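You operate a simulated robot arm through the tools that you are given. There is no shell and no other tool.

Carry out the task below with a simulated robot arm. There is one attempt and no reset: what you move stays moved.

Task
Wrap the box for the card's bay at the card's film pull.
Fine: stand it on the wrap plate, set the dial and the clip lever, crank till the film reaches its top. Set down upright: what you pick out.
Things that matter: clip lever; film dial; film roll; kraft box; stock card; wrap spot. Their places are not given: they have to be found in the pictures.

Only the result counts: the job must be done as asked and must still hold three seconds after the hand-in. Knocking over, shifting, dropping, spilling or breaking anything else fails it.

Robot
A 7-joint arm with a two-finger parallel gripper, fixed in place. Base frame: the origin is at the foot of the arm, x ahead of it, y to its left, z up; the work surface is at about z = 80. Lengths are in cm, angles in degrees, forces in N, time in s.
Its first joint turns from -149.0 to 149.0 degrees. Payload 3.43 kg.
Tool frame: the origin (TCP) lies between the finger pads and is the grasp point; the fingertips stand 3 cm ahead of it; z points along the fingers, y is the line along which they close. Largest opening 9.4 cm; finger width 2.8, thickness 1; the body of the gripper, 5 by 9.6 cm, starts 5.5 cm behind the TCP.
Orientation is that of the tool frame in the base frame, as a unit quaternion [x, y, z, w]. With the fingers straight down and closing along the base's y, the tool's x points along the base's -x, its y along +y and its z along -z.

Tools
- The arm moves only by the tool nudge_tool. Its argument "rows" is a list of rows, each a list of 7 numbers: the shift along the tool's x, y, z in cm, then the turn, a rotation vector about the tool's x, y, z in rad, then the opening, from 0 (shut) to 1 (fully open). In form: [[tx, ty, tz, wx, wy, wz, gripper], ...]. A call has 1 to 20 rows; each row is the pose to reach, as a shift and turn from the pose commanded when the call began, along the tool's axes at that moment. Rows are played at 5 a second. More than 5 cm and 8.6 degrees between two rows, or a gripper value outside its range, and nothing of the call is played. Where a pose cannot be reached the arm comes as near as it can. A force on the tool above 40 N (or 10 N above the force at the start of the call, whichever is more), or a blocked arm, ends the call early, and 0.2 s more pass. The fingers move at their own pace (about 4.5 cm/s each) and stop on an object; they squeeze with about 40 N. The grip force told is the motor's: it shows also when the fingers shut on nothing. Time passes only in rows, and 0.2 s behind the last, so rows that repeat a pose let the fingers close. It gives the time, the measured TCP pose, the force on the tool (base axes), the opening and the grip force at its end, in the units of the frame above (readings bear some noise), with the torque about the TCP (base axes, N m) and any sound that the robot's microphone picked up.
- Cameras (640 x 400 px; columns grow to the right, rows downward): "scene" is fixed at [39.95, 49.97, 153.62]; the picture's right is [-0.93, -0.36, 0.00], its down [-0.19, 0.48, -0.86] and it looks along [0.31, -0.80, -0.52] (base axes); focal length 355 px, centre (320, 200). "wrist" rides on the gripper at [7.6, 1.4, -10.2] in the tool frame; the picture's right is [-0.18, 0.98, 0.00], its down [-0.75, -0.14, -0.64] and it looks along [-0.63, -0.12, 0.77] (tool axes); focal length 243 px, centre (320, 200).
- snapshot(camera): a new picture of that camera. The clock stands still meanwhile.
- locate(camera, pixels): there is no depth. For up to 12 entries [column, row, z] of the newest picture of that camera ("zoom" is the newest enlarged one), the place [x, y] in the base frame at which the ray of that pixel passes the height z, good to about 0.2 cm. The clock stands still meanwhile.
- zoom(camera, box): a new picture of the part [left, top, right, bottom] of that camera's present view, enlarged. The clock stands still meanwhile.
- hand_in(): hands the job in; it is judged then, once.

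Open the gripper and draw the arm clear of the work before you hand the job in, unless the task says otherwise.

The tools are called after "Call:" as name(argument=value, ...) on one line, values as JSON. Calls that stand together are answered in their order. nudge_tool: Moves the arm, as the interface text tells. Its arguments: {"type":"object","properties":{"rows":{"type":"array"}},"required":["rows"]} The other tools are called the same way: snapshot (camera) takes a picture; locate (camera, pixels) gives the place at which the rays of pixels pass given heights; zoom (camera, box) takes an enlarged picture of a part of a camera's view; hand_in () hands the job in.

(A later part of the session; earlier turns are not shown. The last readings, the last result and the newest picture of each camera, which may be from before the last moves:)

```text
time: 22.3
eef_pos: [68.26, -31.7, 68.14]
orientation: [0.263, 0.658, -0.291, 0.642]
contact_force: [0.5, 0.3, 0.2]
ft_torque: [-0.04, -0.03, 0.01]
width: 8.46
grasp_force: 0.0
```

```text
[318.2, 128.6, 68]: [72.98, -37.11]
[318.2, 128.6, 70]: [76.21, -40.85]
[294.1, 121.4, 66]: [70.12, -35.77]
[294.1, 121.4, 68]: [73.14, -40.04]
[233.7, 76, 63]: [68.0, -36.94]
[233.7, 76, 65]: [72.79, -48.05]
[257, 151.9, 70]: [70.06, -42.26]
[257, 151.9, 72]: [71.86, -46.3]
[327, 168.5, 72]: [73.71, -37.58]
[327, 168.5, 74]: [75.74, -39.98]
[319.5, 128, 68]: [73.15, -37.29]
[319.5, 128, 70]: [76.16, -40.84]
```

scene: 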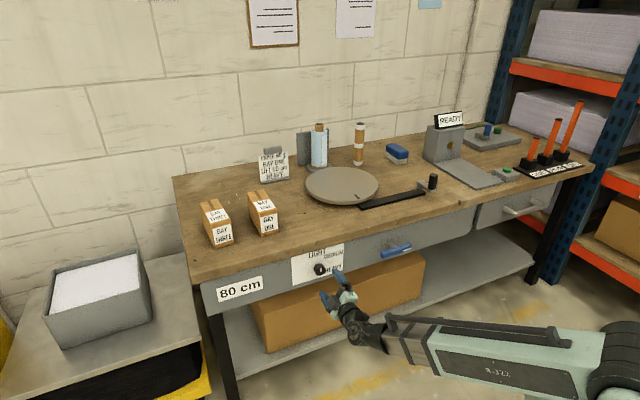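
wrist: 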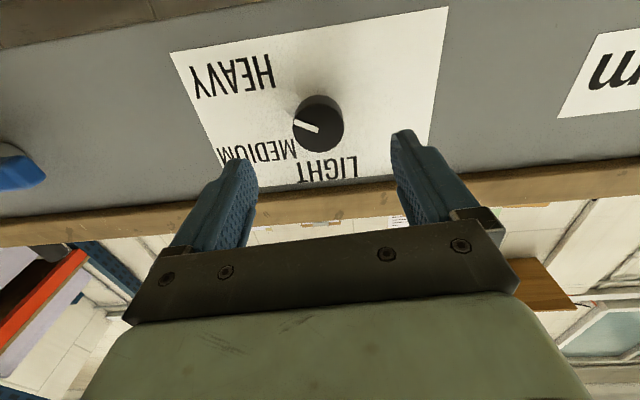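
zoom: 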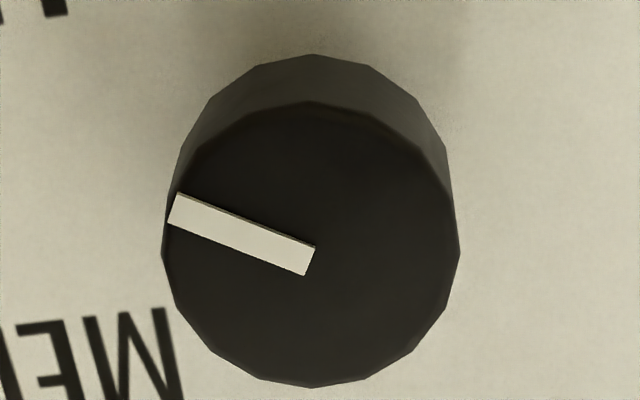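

Pointer is at about 118° versus HEAVY at about 120°, so the dial is set. Next I move sideways to look at the blue clip lever.

Call:
nudge_tool(rows=[[0, -4.5, 0, 0, 0, 0, 0.9], [0, -9, 0, 0, 0, 0, 0.9], [0, -13.5, 0, 0, 0, 0, 0.9], [0, -18, 0, 0, 0, 0, 0.9], [0, -22.5, 0, 0, 0, 0, 0.9], [0, -27, 0, 0, 0, 0, 0.9]])

Call:
snapshot(camera="wrist")

Call:
snapshot(camera="scene")

```text
time: 23.7
eef_pos: [53.25, -45.25, 68.9]
orientation: [0.283, 0.655, -0.308, 0.629]
contact_force: [-0.4, -0.5, 0.8]
ft_torque: [-0.03, -0.01, 0.01]
width: 8.49
grasp_force: 0.1
out of reach, approached as far as the arm can: row 4, 5, 6
```

```text
taken
```

wrist: 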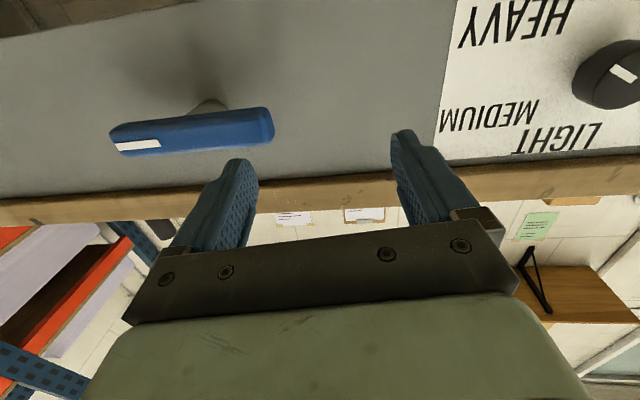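

```text
taken
```

scene: 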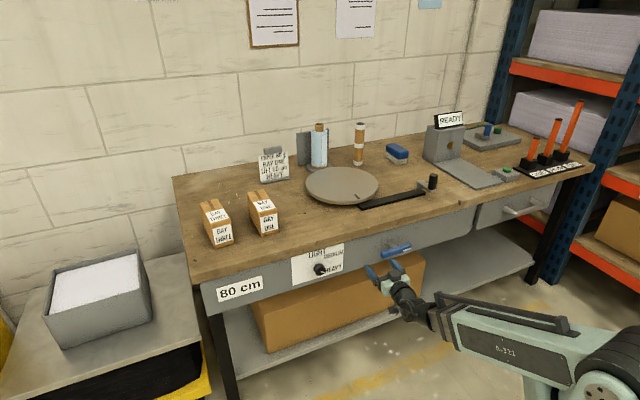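

No labels appear near the lever, a horizontal bar whose stem comes out behind its middle at about (207,106). I locate its ends and zoom in.

Call:
zoom(camera="wrist", box=[80, 60, 300, 190])

Call:
locate(camera="wrist", pixels=[[113, 139, 67], [113, 139, 69], [272, 127, 67], [272, 127, 69], [193, 135, 67], [193, 135, 69]])

Call:
zoom(camera="scene", box=[360, 230, 440, 280])

```text
2.91 times, centred on (190, 125) of wrist
```

zoom: 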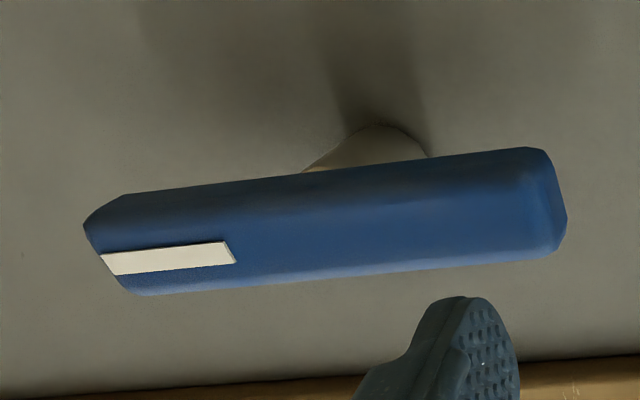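

```text
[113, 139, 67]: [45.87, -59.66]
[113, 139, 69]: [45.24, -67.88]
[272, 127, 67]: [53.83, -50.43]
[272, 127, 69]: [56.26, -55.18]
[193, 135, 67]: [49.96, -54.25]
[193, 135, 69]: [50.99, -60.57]
```

```text
8.00 times, centred on (400, 255) of scene
```

zoom: 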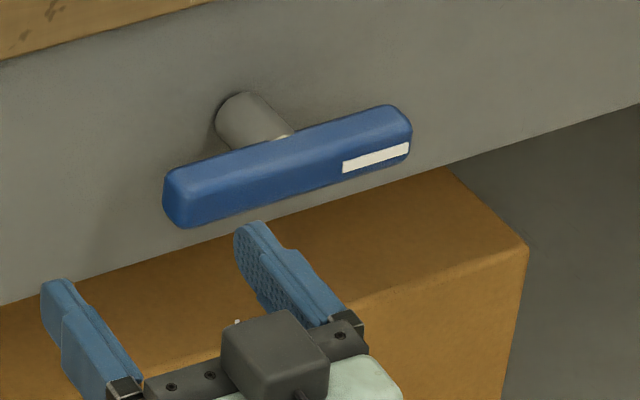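

The lever bar is about 13.4 cm long, centred near u=5.1, z=68, with its front face at d≈76.3 and the stem at its centre. I move in front of it and straighten the tool.

Call:
nudge_tool(rows=[[0.3, -2, 1.2, -0.02, -0.005, 0, 0.9], [0.6, -5, 2, -0.04, -0.01, 0, 0.9], [1, -8, 2.7, -0.06, -0.015, 0, 0.9], [1.34, -10.5, 3.18, -0.077, -0.018, 0, 0.9]])

Call:
nudge_tool(rows=[[0, 0, 0, 0, 0, -0.13, 0.9], [0, 0, 0, 0, 0, -0.26, 0.9], [0, 0, 0, 0, 0, -0.39, 0.9], [0, 0, 0, 0, 0, -0.52, 0.9], [0, 0, 0, 0, 0, -0.65, 0.9], [0, 0, 0, 0, 0, -0.78, 0.9], [0, 0, 0, 0, 0, -0.91, 0.9], [0, 0, 0, 0, 0, -1.04, 0.9], [0, 0, 0, 0, 0, -1.17, 0.9], [0, 0, 0, 0, 0, -1.3, 0.9], [0, 0, 0, 0, 0, -1.41, 0.9], [0, 0, 0, 0, 0, -1.524, 0.9]])

Call:
snapshot(camera="wrist")

Call:
snapshot(camera="scene")

```text
time: 24.7
eef_pos: [53.96, -46.84, 68.83]
orientation: [0.285, 0.655, -0.31, 0.628]
contact_force: [0.7, 0.6, -0.4]
ft_torque: [0.0, 0.03, 0.03]
width: 8.49
grasp_force: 0.1
out of reach, approached as far as the arm can: row 1, 2, 3, 4
```

```text
time: 27.3
eef_pos: [53.9, -46.98, 68.57]
orientation: [-0.245, 0.67, -0.658, 0.239]
contact_force: [0.1, 0.5, 0.2]
ft_torque: [0.01, -0.01, 0.01]
width: 8.46
grasp_force: 0.0
```

```text
taken
```

wrist: 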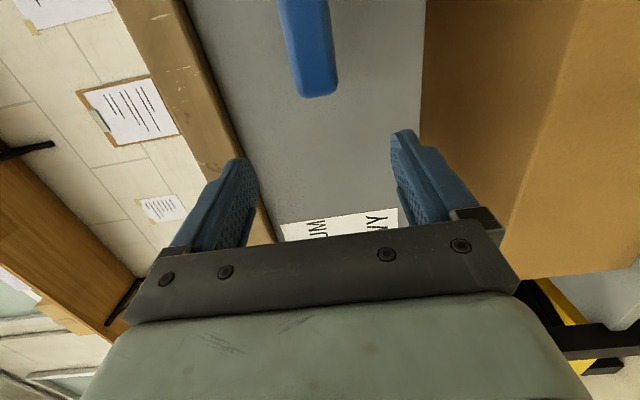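

```text
taken
```

scene: 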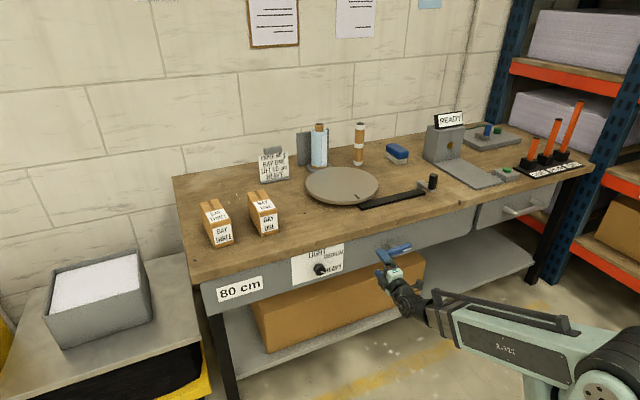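

With the roll at -90° the tool is free of the limit. I move along the bar to its centre and straighten the approach direction.

Call:
nudge_tool(rows=[[2.5, 0.1, 0.8, 0.005, -0.02, 0, 0.9], [5, 0.3, 1, 0.01, -0.04, 0, 0.9], [7.5, 0.4, 1.3, 0.015, -0.065, 0, 0.9], [9.87, 0.55, 1.52, 0.018, -0.087, 0, 0.9]])

Call:
snapshot(camera="wrist")

```text
time: 28.3
eef_pos: [54.13, -48.35, 69.62]
orientation: [-0.242, 0.673, -0.658, 0.237]
contact_force: [0.1, 0.3, -0.4]
ft_torque: [-0.01, 0.02, 0.04]
width: 8.46
grasp_force: 0.0
out of reach, approached as far as the arm can: row 1, 2, 3, 4
```

```text
taken
```

wrist: 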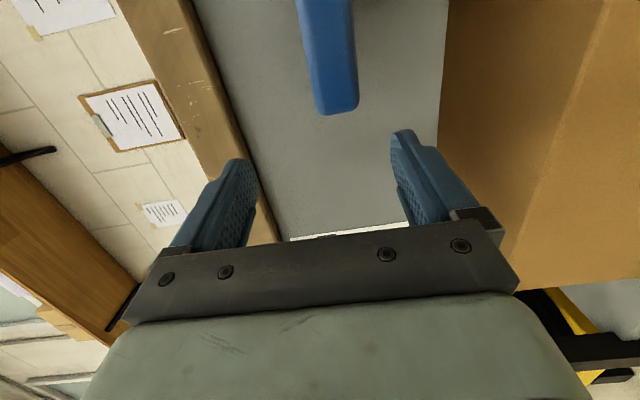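

The inner reach limit (about 72.5 cm radius) blocks this, so I go slightly forward first, with the open fingers straddling above and below the bar, and then slide along it.

Call:
nudge_tool(rows=[[0.2, 0.5, 0.9, 0.005, -0.03, 0, 0.9], [0.5, 1.0, 1.8, 0.01, -0.06, 0, 0.9], [0.85, 1.6, 2.63, 0.02, -0.094, 0, 0.9]])

Call:
snapshot(camera="wrist")

Call:
zoom(camera="scene", box=[350, 220, 450, 290])

```text
time: 29.1
eef_pos: [58.62, -47.95, 68.59]
orientation: [-0.255, 0.664, -0.656, 0.253]
contact_force: [0.4, 0.3, -0.5]
ft_torque: [0.01, 0.01, -0.02]
width: 8.46
grasp_force: 0.0
out of reach, approached as far as the arm can: row 1, 2, 3
```

```text
taken
```

wrist: 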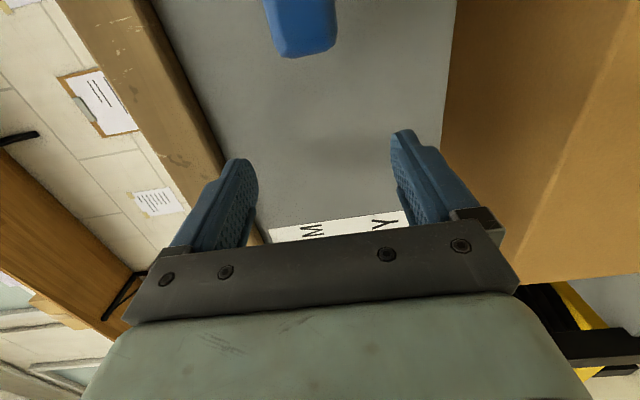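

```text
5.71 times, centred on (400, 255) of scene
```

zoom: 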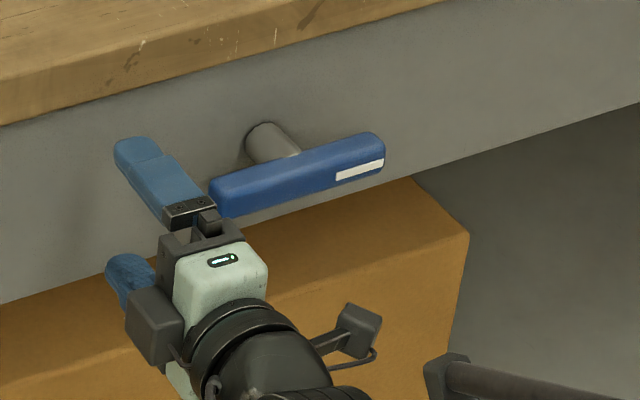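

The arm reaches a wrist limit when the tool lines up straight with the forearm here. I'll instead pitch the tool ~35° downward and push the lever with closed fingertips; first I back off and roll back to level.

Call:
nudge_tool(rows=[[0, 0, -1, 0, 0, 0.13, 0.9], [0, 0, -2, 0, 0, 0.26, 0.7], [0, 0, -2.5, 0, 0, 0.39, 0.5], [0, 0, -2.5, 0, 0, 0.52, 0.3], [0, 0, -2.5, 0, 0, 0.65, 0], [0, 0, -2.5, 0, 0, 0.78, 0], [0, 0, -2.5, 0, 0, 0.91, 0], [0, 0, -2.5, 0, 0, 1.04, 0], [0, 0, -2.5, 0, 0, 1.17, 0], [0, 0, -2.5, 0, 0, 1.3, 0], [0, 0, -2.5, 0, 0, 1.43, 0], [0, 0, -2.5, 0, 0, 1.55, 0]])

Call:
locate(camera="scene", pixels=[[425.6, 260.6, 60], [425.6, 260.6, 55], [425.6, 260.6, 50], [255, 307, 60], [255, 307, 55], [255, 307, 50]])

```text
time: 31.7
eef_pos: [56.86, -46.24, 68.63]
orientation: [0.283, 0.653, -0.291, 0.639]
contact_force: [0.0, 0.6, -0.4]
ft_torque: [0.0, 0.01, -0.03]
width: 0.0
grasp_force: 32.4
```

```text
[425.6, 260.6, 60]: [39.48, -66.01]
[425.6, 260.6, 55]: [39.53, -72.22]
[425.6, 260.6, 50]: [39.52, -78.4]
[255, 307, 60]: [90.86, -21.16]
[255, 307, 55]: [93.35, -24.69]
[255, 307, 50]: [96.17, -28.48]
```

I pitch the tool about 25° down, raise it and move to the right end of the lever, still in front of the panel.

Call:
nudge_tool(rows=[[-2, 0, -0.3, -0.01, 0.14, 0, 0], [-4, 0, -0.5, -0.02, 0.28, 0, 0], [-6, 0, -0.5, -0.03, 0.42, 0, 0], [-7.4, -3, -0.5, -0.04, 0.44, 0, 0], [-7.4, -7, -0.4, -0.05, 0.44, 0, 0], [-7.4, -11, -0.3, -0.05, 0.44, 0, 0], [-7.4, -15, -0.2, -0.05, 0.44, 0, 0], [-7.4, -18.5, 0, -0.05, 0.44, 0, 0]])

Call:
snapshot(camera="wrist")

Call:
zoom(camera="scene", box=[340, 200, 480, 300])

```text
time: 33.5
eef_pos: [42.46, -58.86, 75.54]
orientation: [0.259, 0.822, -0.259, 0.437]
contact_force: [3.8, 1.4, 1.1]
ft_torque: [0.08, 0.09, -0.16]
width: 0.01
grasp_force: 33.1
out of reach, approached as far as the arm can: row 3, 4
```

```text
taken
```

wrist: 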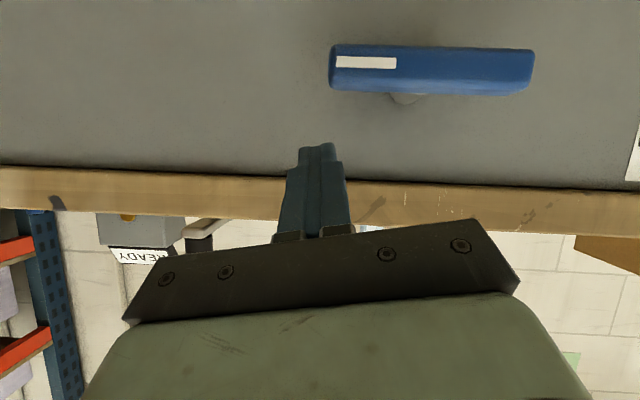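

```text
4.00 times, centred on (410, 250) of scene
```

zoom: 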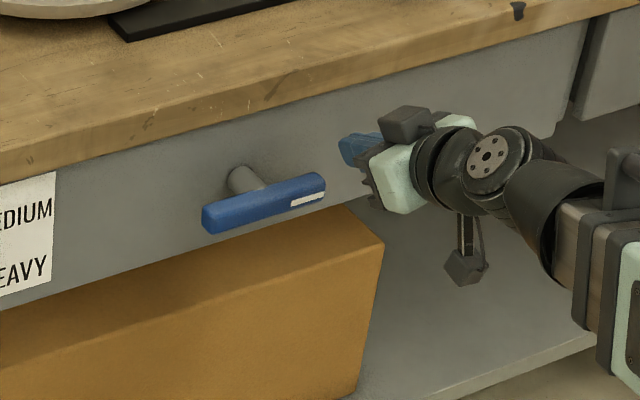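

The closed fingers are at the right end of the lever (d=71.6, u=11.6), pitched 29° down. I advance so the tip is above the bar's right end.

Call:
nudge_tool(rows=[[-0.05, 0.2, 1.3, 0, 0, 0, 0], [-0.1, 0.4, 2.6, 0, 0, 0, 0], [-0.2, 0.6, 3.9, 0, 0, 0, 0], [-0.22, 0.83, 5.21, 0, 0, 0, 0]])

Call:
snapshot(camera="wrist")

Call:
zoom(camera="scene", box=[360, 220, 460, 290])

```text
time: 34.5
eef_pos: [47.28, -61.46, 74.31]
orientation: [0.322, 0.785, -0.206, 0.488]
contact_force: [-0.3, 0.5, 0.3]
ft_torque: [0.0, 0.06, -0.01]
width: 0.0
grasp_force: 32.9
```

```text
taken
```

wrist: 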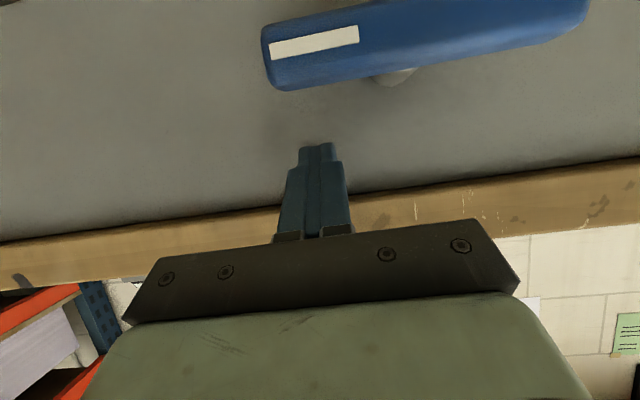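

```text
5.71 times, centred on (410, 255) of scene
```

zoom: 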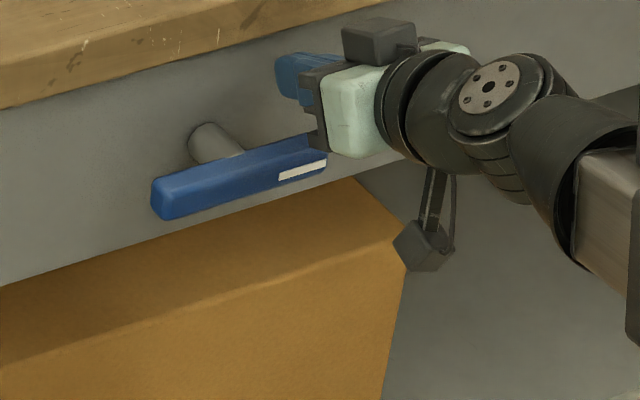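

The fingers are now above the right end of the bar with level roll. I press down on the right end (clockwise) in small steps.

Call:
nudge_tool(rows=[[1.0, -0.5, 0.3, 0, 0, 0, 0], [2.06, -1, 0.56, 0, 0, 0, 0], [2.6, -1, 0.82, 0, 0, 0, 0], [3.14, -1.1, 1.09, 0, 0, 0, 0], [3.65, -1.2, 1.33, 0, 0, 0, 0], [4.13, -1.2, 1.58, 0, 0, 0, 0]])

Call:
snapshot(camera="wrist")

Call:
zoom(camera="scene", box=[360, 220, 460, 290])

```text
time: 35.9
eef_pos: [46.21, -61.97, 69.79]
orientation: [0.322, 0.785, -0.206, 0.488]
contact_force: [0.5, -0.9, 1.8]
ft_torque: [-0.02, -0.04, 0.0]
width: 0.0
grasp_force: 33.0
```

```text
taken
```

wrist: 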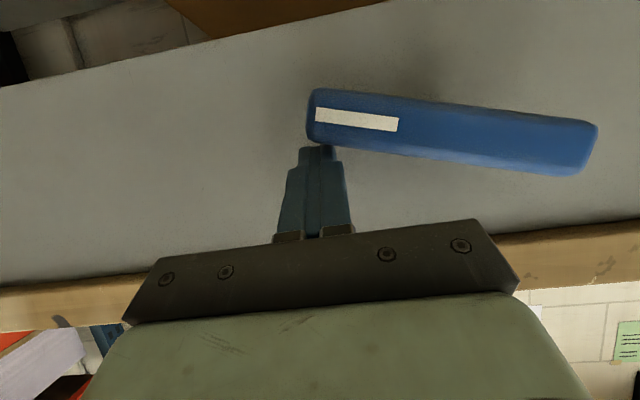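

```text
5.71 times, centred on (410, 255) of scene
```

zoom: 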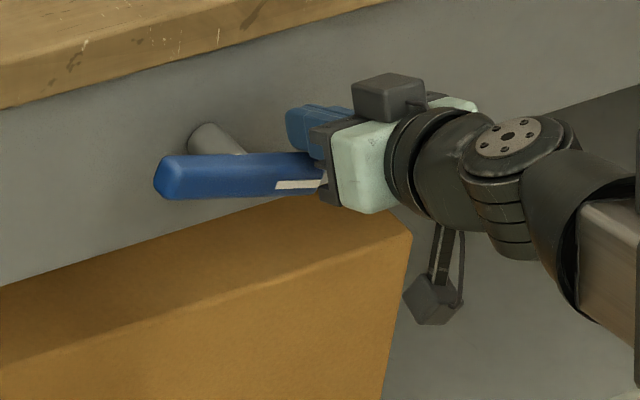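

The lever turns clockwise easily (about 18° so far). I follow its arc toward vertical.

Call:
nudge_tool(rows=[[0.45, 0.2, 0.22, 0, 0, 0, 0], [0.9, 0.35, 0.44, 0, 0, 0, 0], [1.35, 0.55, 0.66, 0, 0, 0, 0], [1.8, 0.75, 0.88, 0, 0, 0, 0], [2.2, 1.15, 1.08, 0, 0, 0, 0], [2.6, 1.55, 1.28, 0, 0, 0, 0], [2.95, 1.92, 1.43, 0, 0, 0, 0], [3.24, 2.3, 1.58, 0, 0, 0, 0], [3.42, 2.72, 1.67, 0, 0, 0, 0], [3.6, 3.15, 1.76, 0, 0, 0, 0]])

Call:
snapshot(camera="wrist")

Call:
zoom(camera="scene", box=[360, 220, 460, 290])

```text
time: 38.1
eef_pos: [48.4, -59.83, 65.9]
orientation: [0.322, 0.785, -0.206, 0.487]
contact_force: [0.7, -0.2, -0.2]
ft_torque: [-0.01, 0.0, 0.0]
width: 0.0
grasp_force: 33.5
```

```text
taken
```

wrist: 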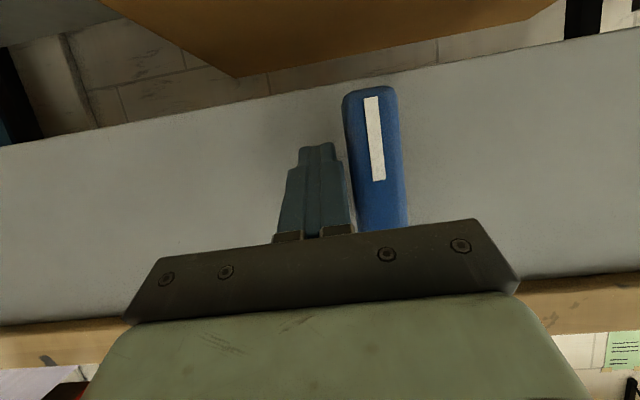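

```text
5.71 times, centred on (410, 255) of scene
```

zoom: 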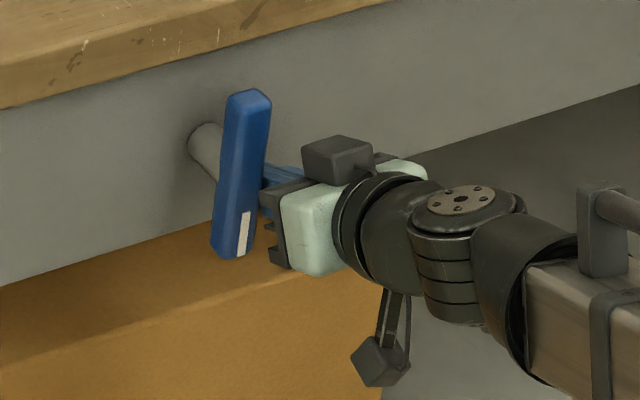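

The lever is now nearly vertical with its stripe end down. I nudge a bit further to find whether there is a stop at vertical.

Call:
nudge_tool(rows=[[0.1, 0.3, 0.05, 0, 0, 0, 0], [0.2, 0.6, 0.1, 0, 0, 0, 0], [0.2, 0.8, 0.1, 0, 0, 0, 0]])

Call:
zoom(camera="scene", box=[360, 220, 460, 290])

Call:
snapshot(camera="wrist")

```text
time: 38.9
eef_pos: [48.69, -59.54, 65.74]
orientation: [0.327, 0.782, -0.21, 0.487]
contact_force: [-28.2, -26.8, 9.2]
ft_torque: [0.73, -0.66, 0.39]
width: 0.04
grasp_force: 32.5
```

```text
5.71 times, centred on (410, 255) of scene
```

zoom: 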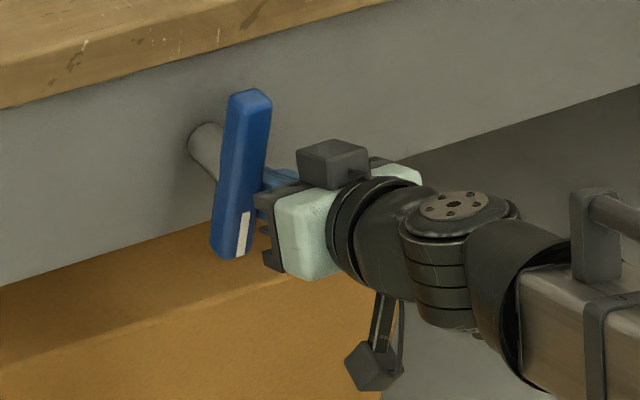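

```text
taken
```

wrist: 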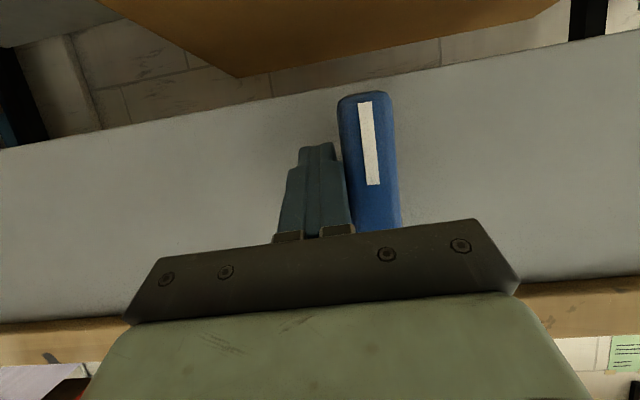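

The force rose sharply, so there is a stop at vertical and the lever is at its other end position. I draw sideways, back and up, away from the panel.

Call:
nudge_tool(rows=[[0, -1.0, 0, 0, 0, 0, 0], [0, -2.0, 0, 0, 0, 0, 0], [0.88, -2, -1.8, 0, 0, 0, 0], [1.98, -2, -4.05, 0, 0, 0, 0], [-2, -2, -6, 0, 0, 0, 0], [-6, -2, -8, 0, 0, 0, 0], [-10.1, -2, -10, 0, 0, 0, 0.3], [-14.2, -2, -12, 0, 0, 0, 0.6], [-18.2, -2, -14, 0, 0, 0, 0.9], [-22.3, -2, -15.9, 0, 0, 0, 0.98], [-26.3, -2, -17.9, 0, 0, 0, 0.98], [-30.4, -2, -19.9, 0, 0, 0, 0.98]])

Call:
snapshot(camera="scene")

Call:
snapshot(camera="wrist")

```text
time: 41.5
eef_pos: [44.51, -57.37, 101.95]
orientation: [0.323, 0.784, -0.206, 0.488]
contact_force: [0.0, -0.3, 0.0]
ft_torque: [-0.01, -0.01, -0.01]
width: 9.22
grasp_force: 0.0
```

```text
taken
```

scene: 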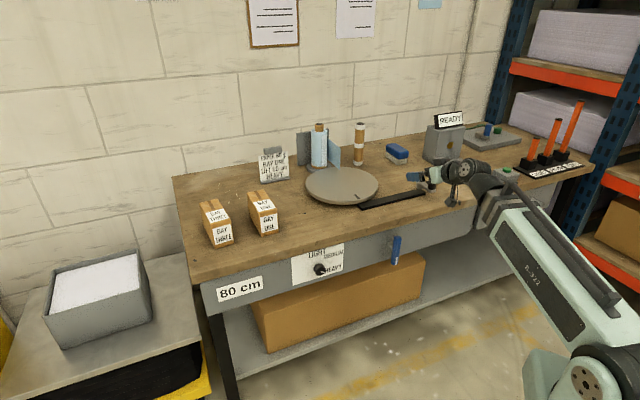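

```text
taken
```

wrist: 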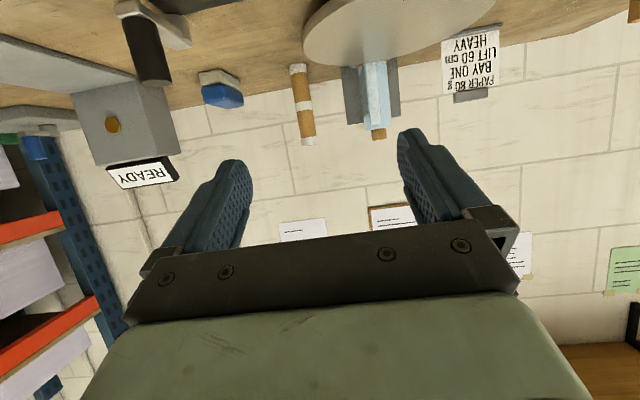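

The lever now points down, and something changed at the film roll near (333,152). I zoom in there.

Call:
zoom(camera="scene", box=[290, 110, 390, 210])

Call:
zoom(camera="scene", box=[370, 150, 470, 220])

Call:
zoom(camera="scene", box=[290, 225, 430, 295])

```text
4.00 times, centred on (340, 160) of scene
```

zoom: 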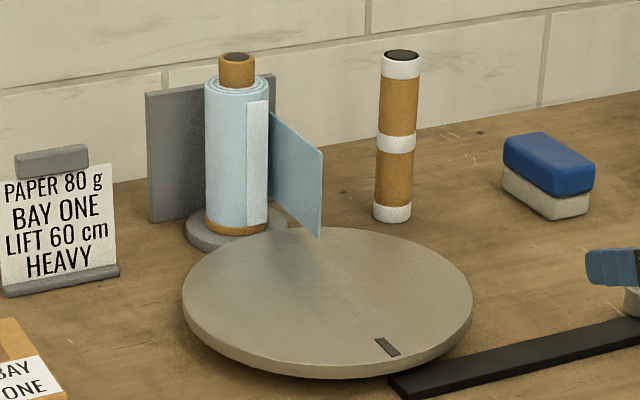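

```text
5.71 times, centred on (420, 185) of scene
```

zoom: 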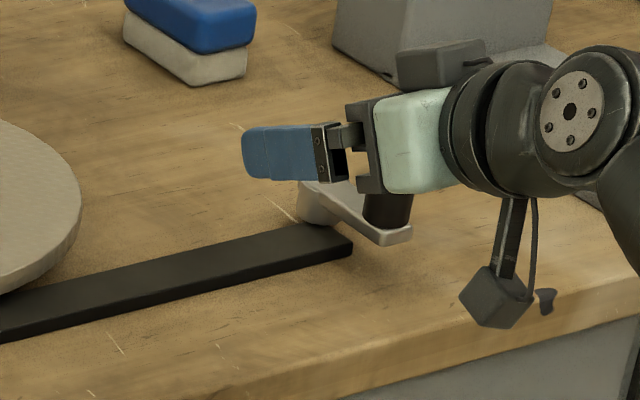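

```text
4.57 times, centred on (360, 260) of scene
```

zoom: 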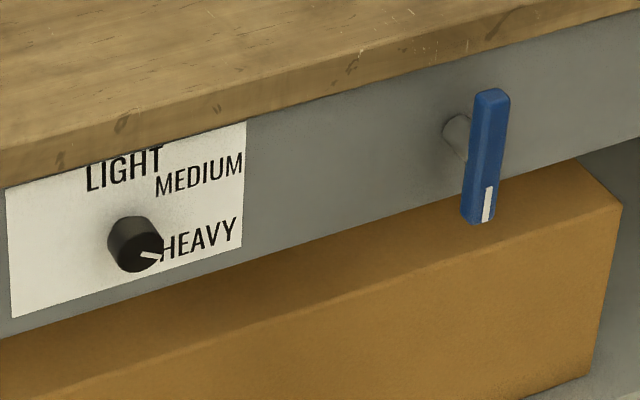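

The clip lever has swung the film tail out to the plate, so the setting is right. Now I travel over to the BAY ONE box, pitching the tool to about 35° from vertical.

Call:
nudge_tool(rows=[[-1.1, 4, 0.7, 0, 0.042, 0, 0.98], [-2.2, 8, 1.4, 0, 0.084, 0, 0.98], [-3.2, 12.1, 2.1, 0, 0.126, 0, 0.98], [-4.3, 16.1, 2.7, 0, 0.169, 0, 0.98], [-5.4, 20.2, 3.4, 0, 0.211, 0, 0.98], [-6.5, 24.2, 4.1, 0, 0.253, 0, 0.98], [-7.5, 28.2, 4.8, 0, 0.295, 0, 0.98], [-8.6, 32.3, 5.5, 0, 0.337, 0, 0.98], [-9.7, 36.3, 6.2, 0, 0.38, 0, 0.98], [-10.8, 40.3, 6.8, 0, 0.422, 0, 0.98], [-11.8, 44.4, 7.5, 0, 0.464, 0, 0.98], [-12.9, 48.4, 8.2, 0, 0.506, 0, 0.98]])

Call:
snapshot(camera="wrist")

Call:
snapshot(camera="scene")

```text
time: 44.1
eef_pos: [88.23, -32.33, 109.38]
orientation: [0.364, 0.882, -0.119, 0.275]
contact_force: [0.2, 0.7, -0.8]
ft_torque: [0.0, 0.01, 0.03]
width: 9.2
grasp_force: 0.1
```

```text
taken
```

wrist: 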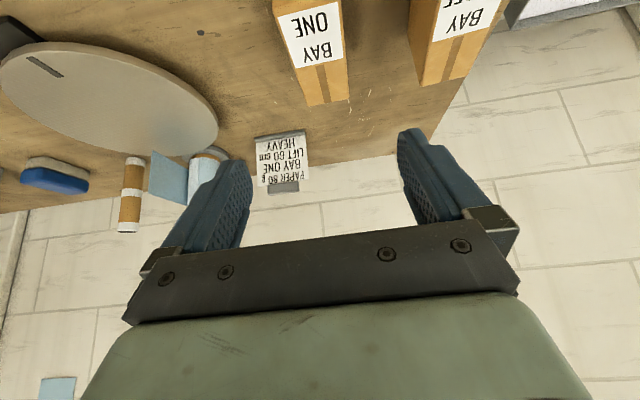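

```text
taken
```

scene: 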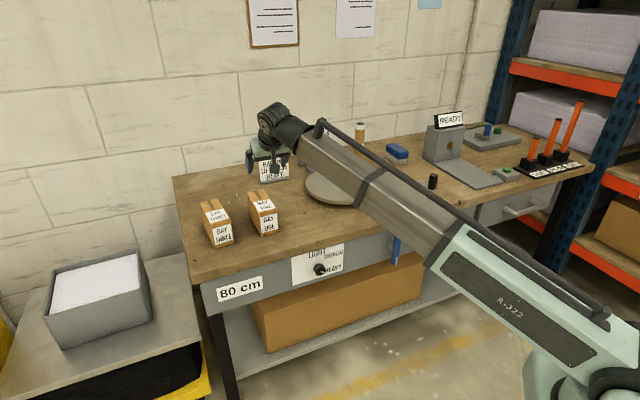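

The wrist camera sees the BAY ONE box at (310,50), ahead of the gripper. I zoom and locate its edges at the top height.

Call:
zoom(camera="wrist", box=[240, 0, 400, 120])

Call:
locate(camera="wrist", pixels=[[307, 106, 89.6], [349, 98, 89.6], [280, 18, 89.6], [340, 3, 89.6], [418, 85, 89.6], [198, 158, 80], [0, 90, 83], [218, 130, 83], [110, 45, 83], [135, 155, 83]])

```text
3.33 times, centred on (320, 60) of wrist
```

zoom: 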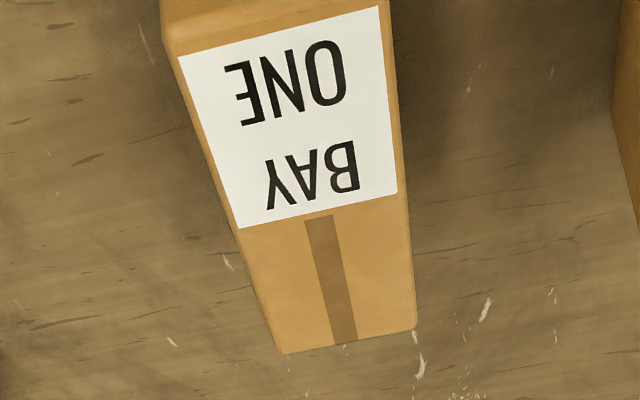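

```text
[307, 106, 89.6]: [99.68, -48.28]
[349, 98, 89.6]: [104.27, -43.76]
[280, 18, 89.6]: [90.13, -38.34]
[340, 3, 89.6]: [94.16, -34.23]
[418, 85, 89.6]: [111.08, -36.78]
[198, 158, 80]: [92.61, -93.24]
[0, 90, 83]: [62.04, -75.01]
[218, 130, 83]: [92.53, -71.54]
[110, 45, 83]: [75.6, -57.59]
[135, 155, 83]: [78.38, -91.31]
```

The box is aligned with the tool (long axis along d, centre at d≈97.4, u≈-39.4). I move to just above it at z≈98 with the fingers open.

Call:
nudge_tool(rows=[[-0.6, 0, 3.9, 0, 0, 0, 0.98], [-1.2, 0, 7.8, 0, 0, 0, 0.98], [-1.8, -0.1, 11.7, 0, 0, 0, 0.98], [-2.34, -0.1, 15.5, 0, 0, 0, 0.98], [-2.34, -0.1, 15.5, 0, 0, 0, 0.98]])

Call:
snapshot(camera="wrist")

Call:
zoom(camera="scene", box=[190, 140, 310, 250])

```text
time: 45.3
eef_pos: [95.58, -40.07, 97.88]
orientation: [0.364, 0.881, -0.119, 0.277]
contact_force: [-0.2, 0.3, -0.3]
ft_torque: [-0.03, 0.0, 0.01]
width: 9.2
grasp_force: 0.2
```

```text
taken
```

wrist: 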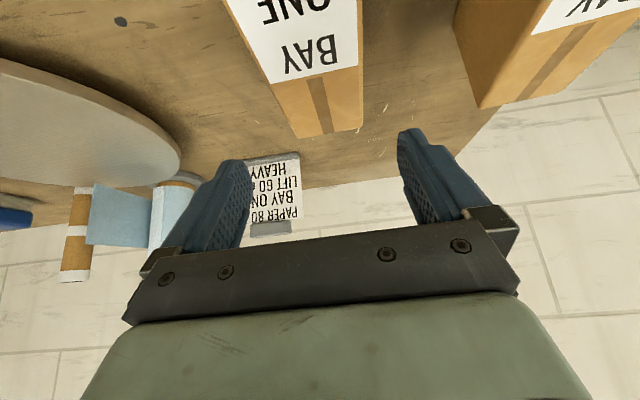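

```text
3.64 times, centred on (250, 195) of scene
```

zoom: 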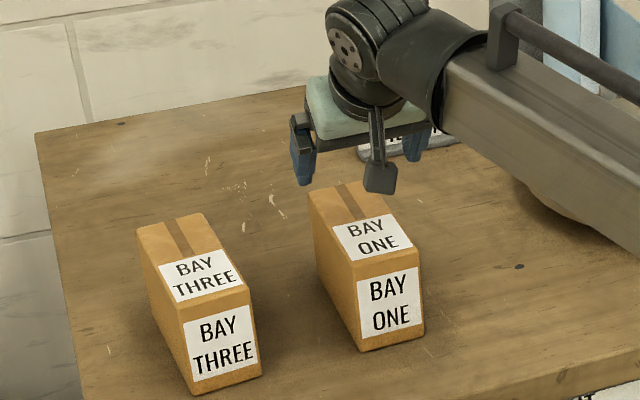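

The fingers straddle the box top with margins. I descend vertically to z≈88 and then close.

Call:
nudge_tool(rows=[[1.4, 0.05, 2.0, 0, 0, 0, 0.98], [2.8, 0.1, 4.1, 0, 0, 0, 0.98], [4.2, 0.1, 6.1, 0, 0, 0, 0.98], [5.66, 0.1, 8.13, 0, 0, 0, 0.98], [5.66, 0.1, 8.13, 0, 0, 0, 0.98]])

Call:
snapshot(camera="wrist")

Call:
zoom(camera="scene", box=[190, 140, 310, 250])

```text
time: 46.5
eef_pos: [95.63, -39.97, 87.89]
orientation: [0.364, 0.881, -0.119, 0.276]
contact_force: [1.0, 0.1, 0.9]
ft_torque: [-0.03, 0.03, -0.02]
width: 9.19
grasp_force: 0.0
```

```text
taken
```

wrist: 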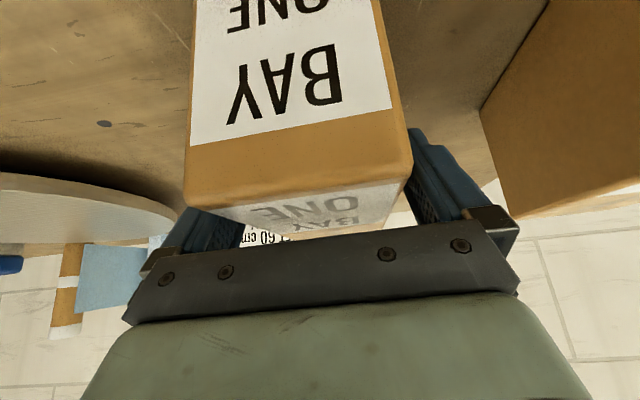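

```text
3.64 times, centred on (250, 195) of scene
```

zoom: 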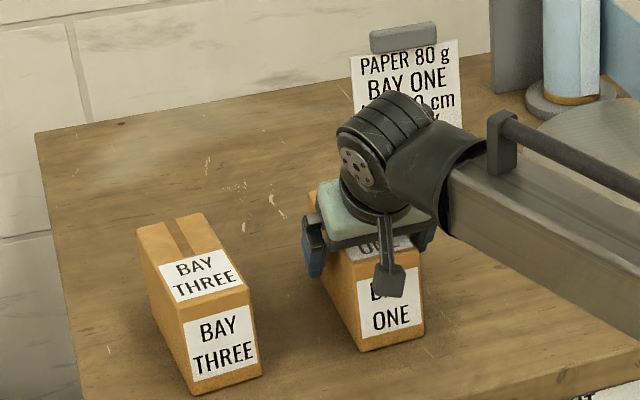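

The fingers are on both sides of the box. I close on it.

Call:
nudge_tool(rows=[[0, 0, 0, 0, 0, 0, 0.8], [0, 0, 0, 0, 0, 0, 0.65], [0, 0, 0, 0, 0, 0, 0.5], [0, 0, 0, 0, 0, 0, 0.4], [0, 0, 0, 0, 0, 0, 0.4]])

Call:
nudge_tool(rows=[[-0.57, 0, -0.82, 0, 0, 0, 0.4], [-1.14, 0, -1.64, 0, 0, 0, 0.4], [-1.14, 0, -1.64, 0, 0, 0, 0.4]])

Call:
snapshot(camera="wrist")

Call:
zoom(camera="scene", box=[190, 140, 310, 250])

```text
time: 47.7
eef_pos: [95.57, -39.94, 88.03]
orientation: [0.364, 0.882, -0.119, 0.277]
contact_force: [1.9, 2.4, -0.3]
ft_torque: [0.13, -0.44, 0.19]
width: 6.97
grasp_force: 40.4
```

```text
time: 48.5
eef_pos: [95.72, -40.0, 90.0]
orientation: [0.364, 0.882, -0.119, 0.275]
contact_force: [-0.9, 1.2, -4.9]
ft_torque: [0.03, 0.03, -0.01]
width: 6.93
grasp_force: 40.0
```

```text
taken
```

wrist: 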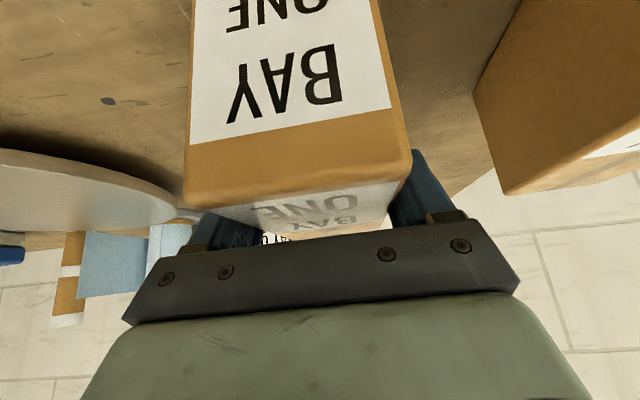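

```text
3.64 times, centred on (250, 195) of scene
```

zoom: 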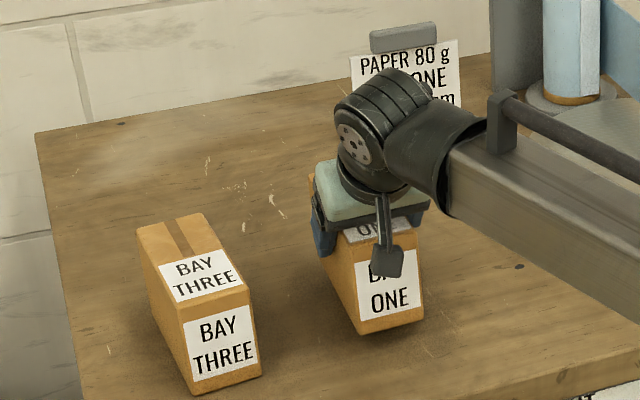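

The box is lifted (about 5 N, held at 6.93 cm). Before placing it I compute the plate's circle from earlier rim pixels in the fixed scene camera: (305.7,184), (378.2,183.5), (327,166.5), (328,201.5).

Call:
locate(camera="scene", pixels=[[305.7, 184, 82], [378.2, 183.5, 82], [327, 166.5, 82], [328, 201.5, 82], [305.7, 184, 83], [378.2, 183.5, 83], [327, 166.5, 83], [328, 201.5, 83], [340, 169.5, 83], [340, 169.5, 86]])

Call:
nudge_tool(rows=[[-2.2, 0, -3.2, 0, 0, 0, 0.4], [-4.5, 0, -6.5, 0, 0, 0, 0.4], [-6.8, 0, -9.8, 0, 0, 0, 0.4]])

```text
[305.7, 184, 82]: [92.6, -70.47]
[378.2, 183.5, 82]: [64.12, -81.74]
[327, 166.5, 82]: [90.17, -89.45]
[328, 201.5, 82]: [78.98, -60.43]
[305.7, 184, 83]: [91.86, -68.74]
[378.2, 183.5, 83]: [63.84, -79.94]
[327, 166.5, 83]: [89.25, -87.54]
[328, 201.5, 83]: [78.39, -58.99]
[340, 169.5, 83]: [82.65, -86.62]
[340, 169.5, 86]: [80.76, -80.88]
```

```text
time: 49.3
eef_pos: [95.68, -39.92, 101.83]
orientation: [0.364, 0.882, -0.12, 0.275]
contact_force: [-0.2, -0.2, -5.9]
ft_torque: [0.03, 0.01, -0.03]
width: 6.93
grasp_force: 39.7
```

Combining all views, the plate's top is at z≈84, with its centre near (77.6,-73.5) and radius ≈15; the film tail ends about 9 cm behind its centre. I carry the box over at z≈102, stopping short of the plate centre.

Call:
nudge_tool(rows=[[-0.3, -3, 0.2, 0, 0, 0, 0.4], [-0.7, -7, 0.5, 0, 0, 0, 0.4], [-1.1, -11, 0.8, 0, 0, 0, 0.4], [-1.5, -15, 1, 0, 0, 0, 0.4], [-1.8, -19, 1.3, 0, 0, 0, 0.4], [-2.2, -23, 1.5, 0, 0, 0, 0.4], [-2.5, -27, 1.8, 0, 0, 0, 0.4], [-2.9, -31, 2, 0, 0, 0, 0.4], [-3.2, -34.5, 2.2, 0, 0, 0, 0.4], [-3.3, -36.5, 2.3, 0, 0, 0, 0.4], [-3.3, -36.5, 2.3, 0, 0, 0, 0.4]])

Call:
snapshot(camera="wrist")

Call:
snapshot(camera="scene")

```text
time: 51.7
eef_pos: [72.69, -68.68, 102.08]
orientation: [0.364, 0.882, -0.119, 0.275]
contact_force: [-0.5, 0.5, -5.4]
ft_torque: [0.04, 0.05, -0.01]
width: 6.92
grasp_force: 40.0
```

```text
taken
```

wrist: 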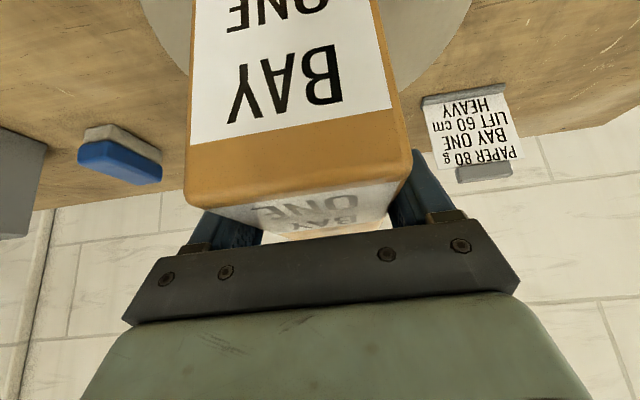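

```text
taken
```

scene: 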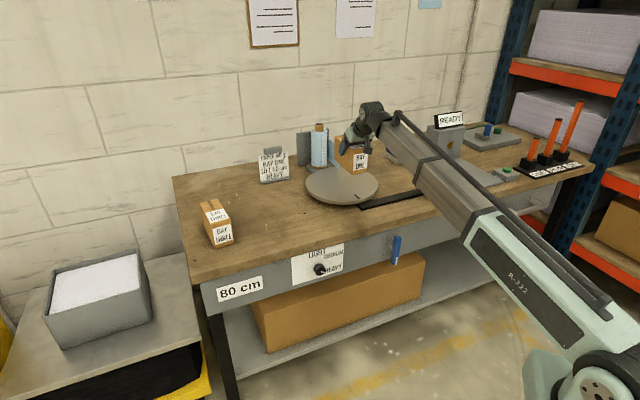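

The plate is clear in the scene. I zoom in on it for precise rim pixels, and locate rim points from the wrist view too.

Call:
zoom(camera="scene", box=[295, 150, 395, 215])

Call:
zoom(camera="wrist", box=[130, 0, 490, 120])

```text
6.15 times, centred on (345, 182) of scene
```

zoom: 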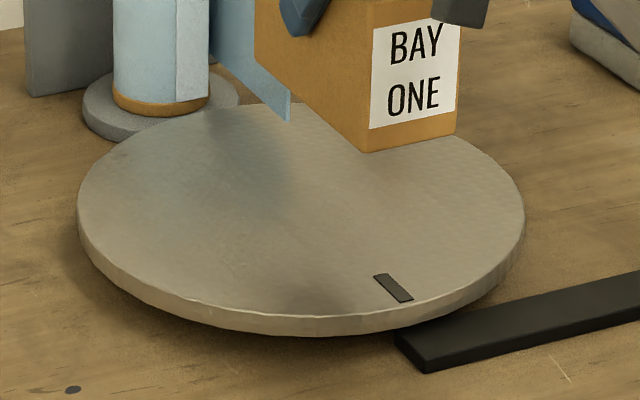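

```text
1.78 times, centred on (310, 60) of wrist
```

zoom: 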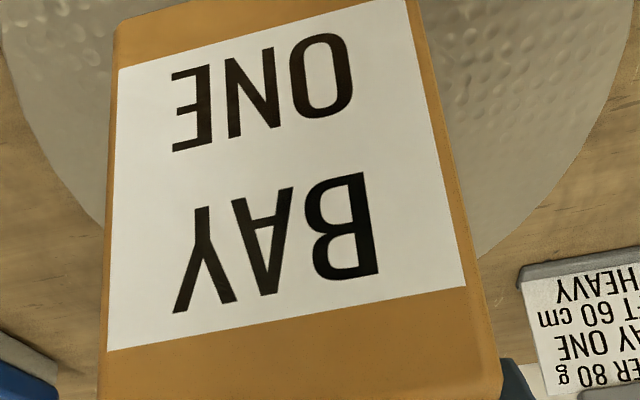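

I locate the visible rim arcs from the wrist view at z=84 and 85 for a circle fit.

Call:
locate(camera="wrist", pixels=[[158.3, 40.3, 84], [189.2, 74, 84], [467.3, 9.4, 84], [436.4, 54.4, 84], [399.9, 92.6, 84], [158.3, 40.3, 82.5], [189.2, 74, 82.5], [467.3, 9.4, 82.5], [436.4, 54.4, 82.5], [399.9, 92.6, 82.5]])

Call:
locate(camera="scene", pixels=[[305.5, 183.2, 84], [378.3, 184.4, 84], [336.9, 166.2, 84], [341.7, 201.2, 84], [340.3, 168.9, 85], [340.3, 168.9, 84], [305.5, 183.2, 82.5], [378.3, 184.4, 82.5], [336.9, 166.2, 82.5], [341.7, 201.2, 82.5]])

```text
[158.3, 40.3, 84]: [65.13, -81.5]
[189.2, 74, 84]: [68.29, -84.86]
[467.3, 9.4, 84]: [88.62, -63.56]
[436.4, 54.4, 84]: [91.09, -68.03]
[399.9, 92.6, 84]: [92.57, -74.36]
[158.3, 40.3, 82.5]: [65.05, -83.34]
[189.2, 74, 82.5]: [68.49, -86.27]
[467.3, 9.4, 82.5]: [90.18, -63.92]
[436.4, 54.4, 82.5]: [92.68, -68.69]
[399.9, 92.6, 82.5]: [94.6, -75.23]
```

```text
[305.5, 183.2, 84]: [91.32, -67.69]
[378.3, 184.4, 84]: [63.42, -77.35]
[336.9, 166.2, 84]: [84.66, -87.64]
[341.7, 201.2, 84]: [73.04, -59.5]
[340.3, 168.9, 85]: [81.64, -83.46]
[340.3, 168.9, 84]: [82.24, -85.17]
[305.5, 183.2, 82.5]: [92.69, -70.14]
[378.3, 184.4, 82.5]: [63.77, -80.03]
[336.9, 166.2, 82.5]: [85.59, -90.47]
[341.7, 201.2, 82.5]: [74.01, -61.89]
```

Circle fit agrees across cameras: plate centre (77.8,-73.8), R≈14.9, top z≈84. I move the box forward over the centre (d≈105.3 for the TCP), still high.

Call:
locate(camera="scene", pixels=[[352.3, 174.2, 94.1], [367.1, 170.9, 94.1]])

Call:
nudge_tool(rows=[[-1.1, 0, 0.75, 0, 0, 0, 0.4], [-2.2, 0, 1.5, 0, 0, 0, 0.4], [-3.3, 0, 2.3, 0, 0, 0, 0.4], [-4.35, 0, 3.03, 0, 0, 0, 0.4], [-4.35, 0, 3.03, 0, 0, 0, 0.4]])

Call:
zoom(camera="scene", box=[295, 120, 395, 215])

```text
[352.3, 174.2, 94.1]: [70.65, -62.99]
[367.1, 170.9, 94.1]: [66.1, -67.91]
```

```text
time: 52.9
eef_pos: [76.39, -72.3, 102.22]
orientation: [0.365, 0.881, -0.12, 0.276]
contact_force: [0.6, 1.5, -5.4]
ft_torque: [0.05, 0.07, -0.04]
width: 6.92
grasp_force: 40.1
```

```text
4.21 times, centred on (345, 168) of scene
```

zoom: 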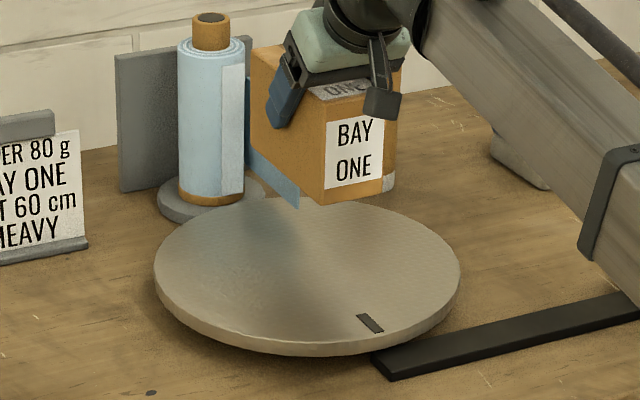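

The box is above the plate centre. I lower it to about 0.5 cm above the plate.

Call:
nudge_tool(rows=[[1.1, 0, 1.6, 0, 0, 0, 0.4], [2.3, 0, 3.3, 0, 0, 0, 0.4], [3.4, 0, 4.9, 0, 0, 0, 0.4], [4.6, 0, 6.6, 0, 0, 0, 0.4], [5.26, 0, 7.55, 0, 0, 0, 0.4], [5.26, 0, 7.55, 0, 0, 0, 0.4]])

Call:
zoom(camera="scene", box=[295, 120, 395, 215])

Call:
snapshot(camera="wrist")

```text
time: 54.3
eef_pos: [76.3, -72.43, 93.08]
orientation: [0.364, 0.881, -0.12, 0.276]
contact_force: [-0.5, 0.0, -5.6]
ft_torque: [0.07, 0.03, -0.02]
width: 6.96
grasp_force: 39.9
```

```text
4.21 times, centred on (345, 168) of scene
```

zoom: 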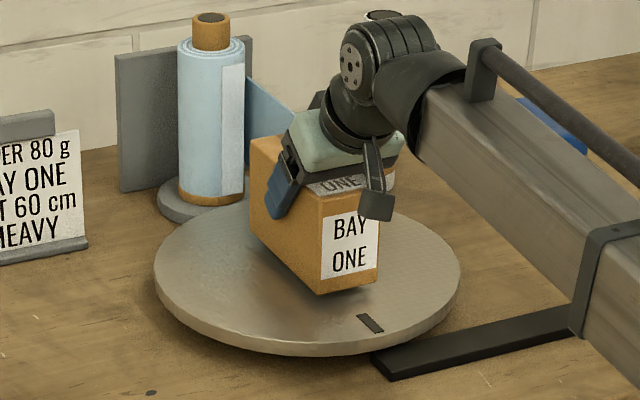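

```text
taken
```

wrist: 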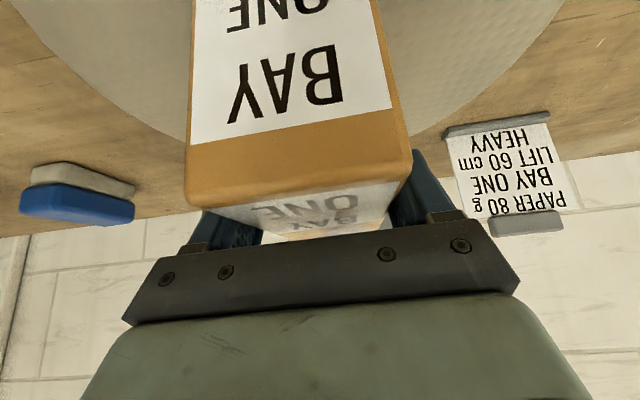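

The box hovers just above the plate. I lower in small steps and watch the force.

Call:
nudge_tool(rows=[[0.09, 0, 0.12, 0, 0, 0, 0.4], [0.17, 0, 0.25, 0, 0, 0, 0.4], [0.26, 0, 0.37, 0, 0, 0, 0.4], [0.34, 0, 0.49, 0, 0, 0, 0.4], [0.43, 0, 0.62, 0, 0, 0, 0.4]])

```text
time: 55.5
eef_pos: [76.35, -72.32, 92.27]
orientation: [0.365, 0.881, -0.12, 0.275]
contact_force: [0.9, -0.1, -6.2]
ft_torque: [0.05, 0.04, -0.03]
width: 6.95
grasp_force: 39.6
```

Still hanging freely (-6 N). I lower a little more.

Call:
nudge_tool(rows=[[0.06, 0, 0.08, 0, 0, 0, 0.4], [0.11, 0, 0.16, 0, 0, 0, 0.4], [0.17, 0, 0.25, 0, 0, 0, 0.4], [0.23, 0, 0.33, 0, 0, 0, 0.4]])

Call:
zoom(camera="scene", box=[310, 140, 390, 205])

```text
time: 56.5
eef_pos: [76.34, -72.39, 91.86]
orientation: [0.364, 0.881, -0.119, 0.277]
contact_force: [0.6, 1.1, 6.3]
ft_torque: [0.67, 0.03, 0.02]
width: 6.92
grasp_force: 40.3
```

```text
6.15 times, centred on (350, 172) of scene
```

zoom: 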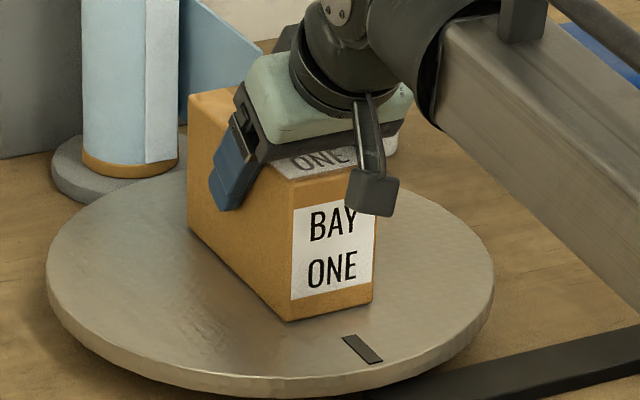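

Contact made (force up by ~12 N). I verify centring from the box's bottom corners before releasing.

Call:
locate(camera="scene", pixels=[[345.6, 191.5, 84], [358.5, 188.7, 84], [328.5, 176.1, 84]])

```text
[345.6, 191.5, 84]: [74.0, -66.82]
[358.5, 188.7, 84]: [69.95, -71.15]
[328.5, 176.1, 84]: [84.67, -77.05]
```

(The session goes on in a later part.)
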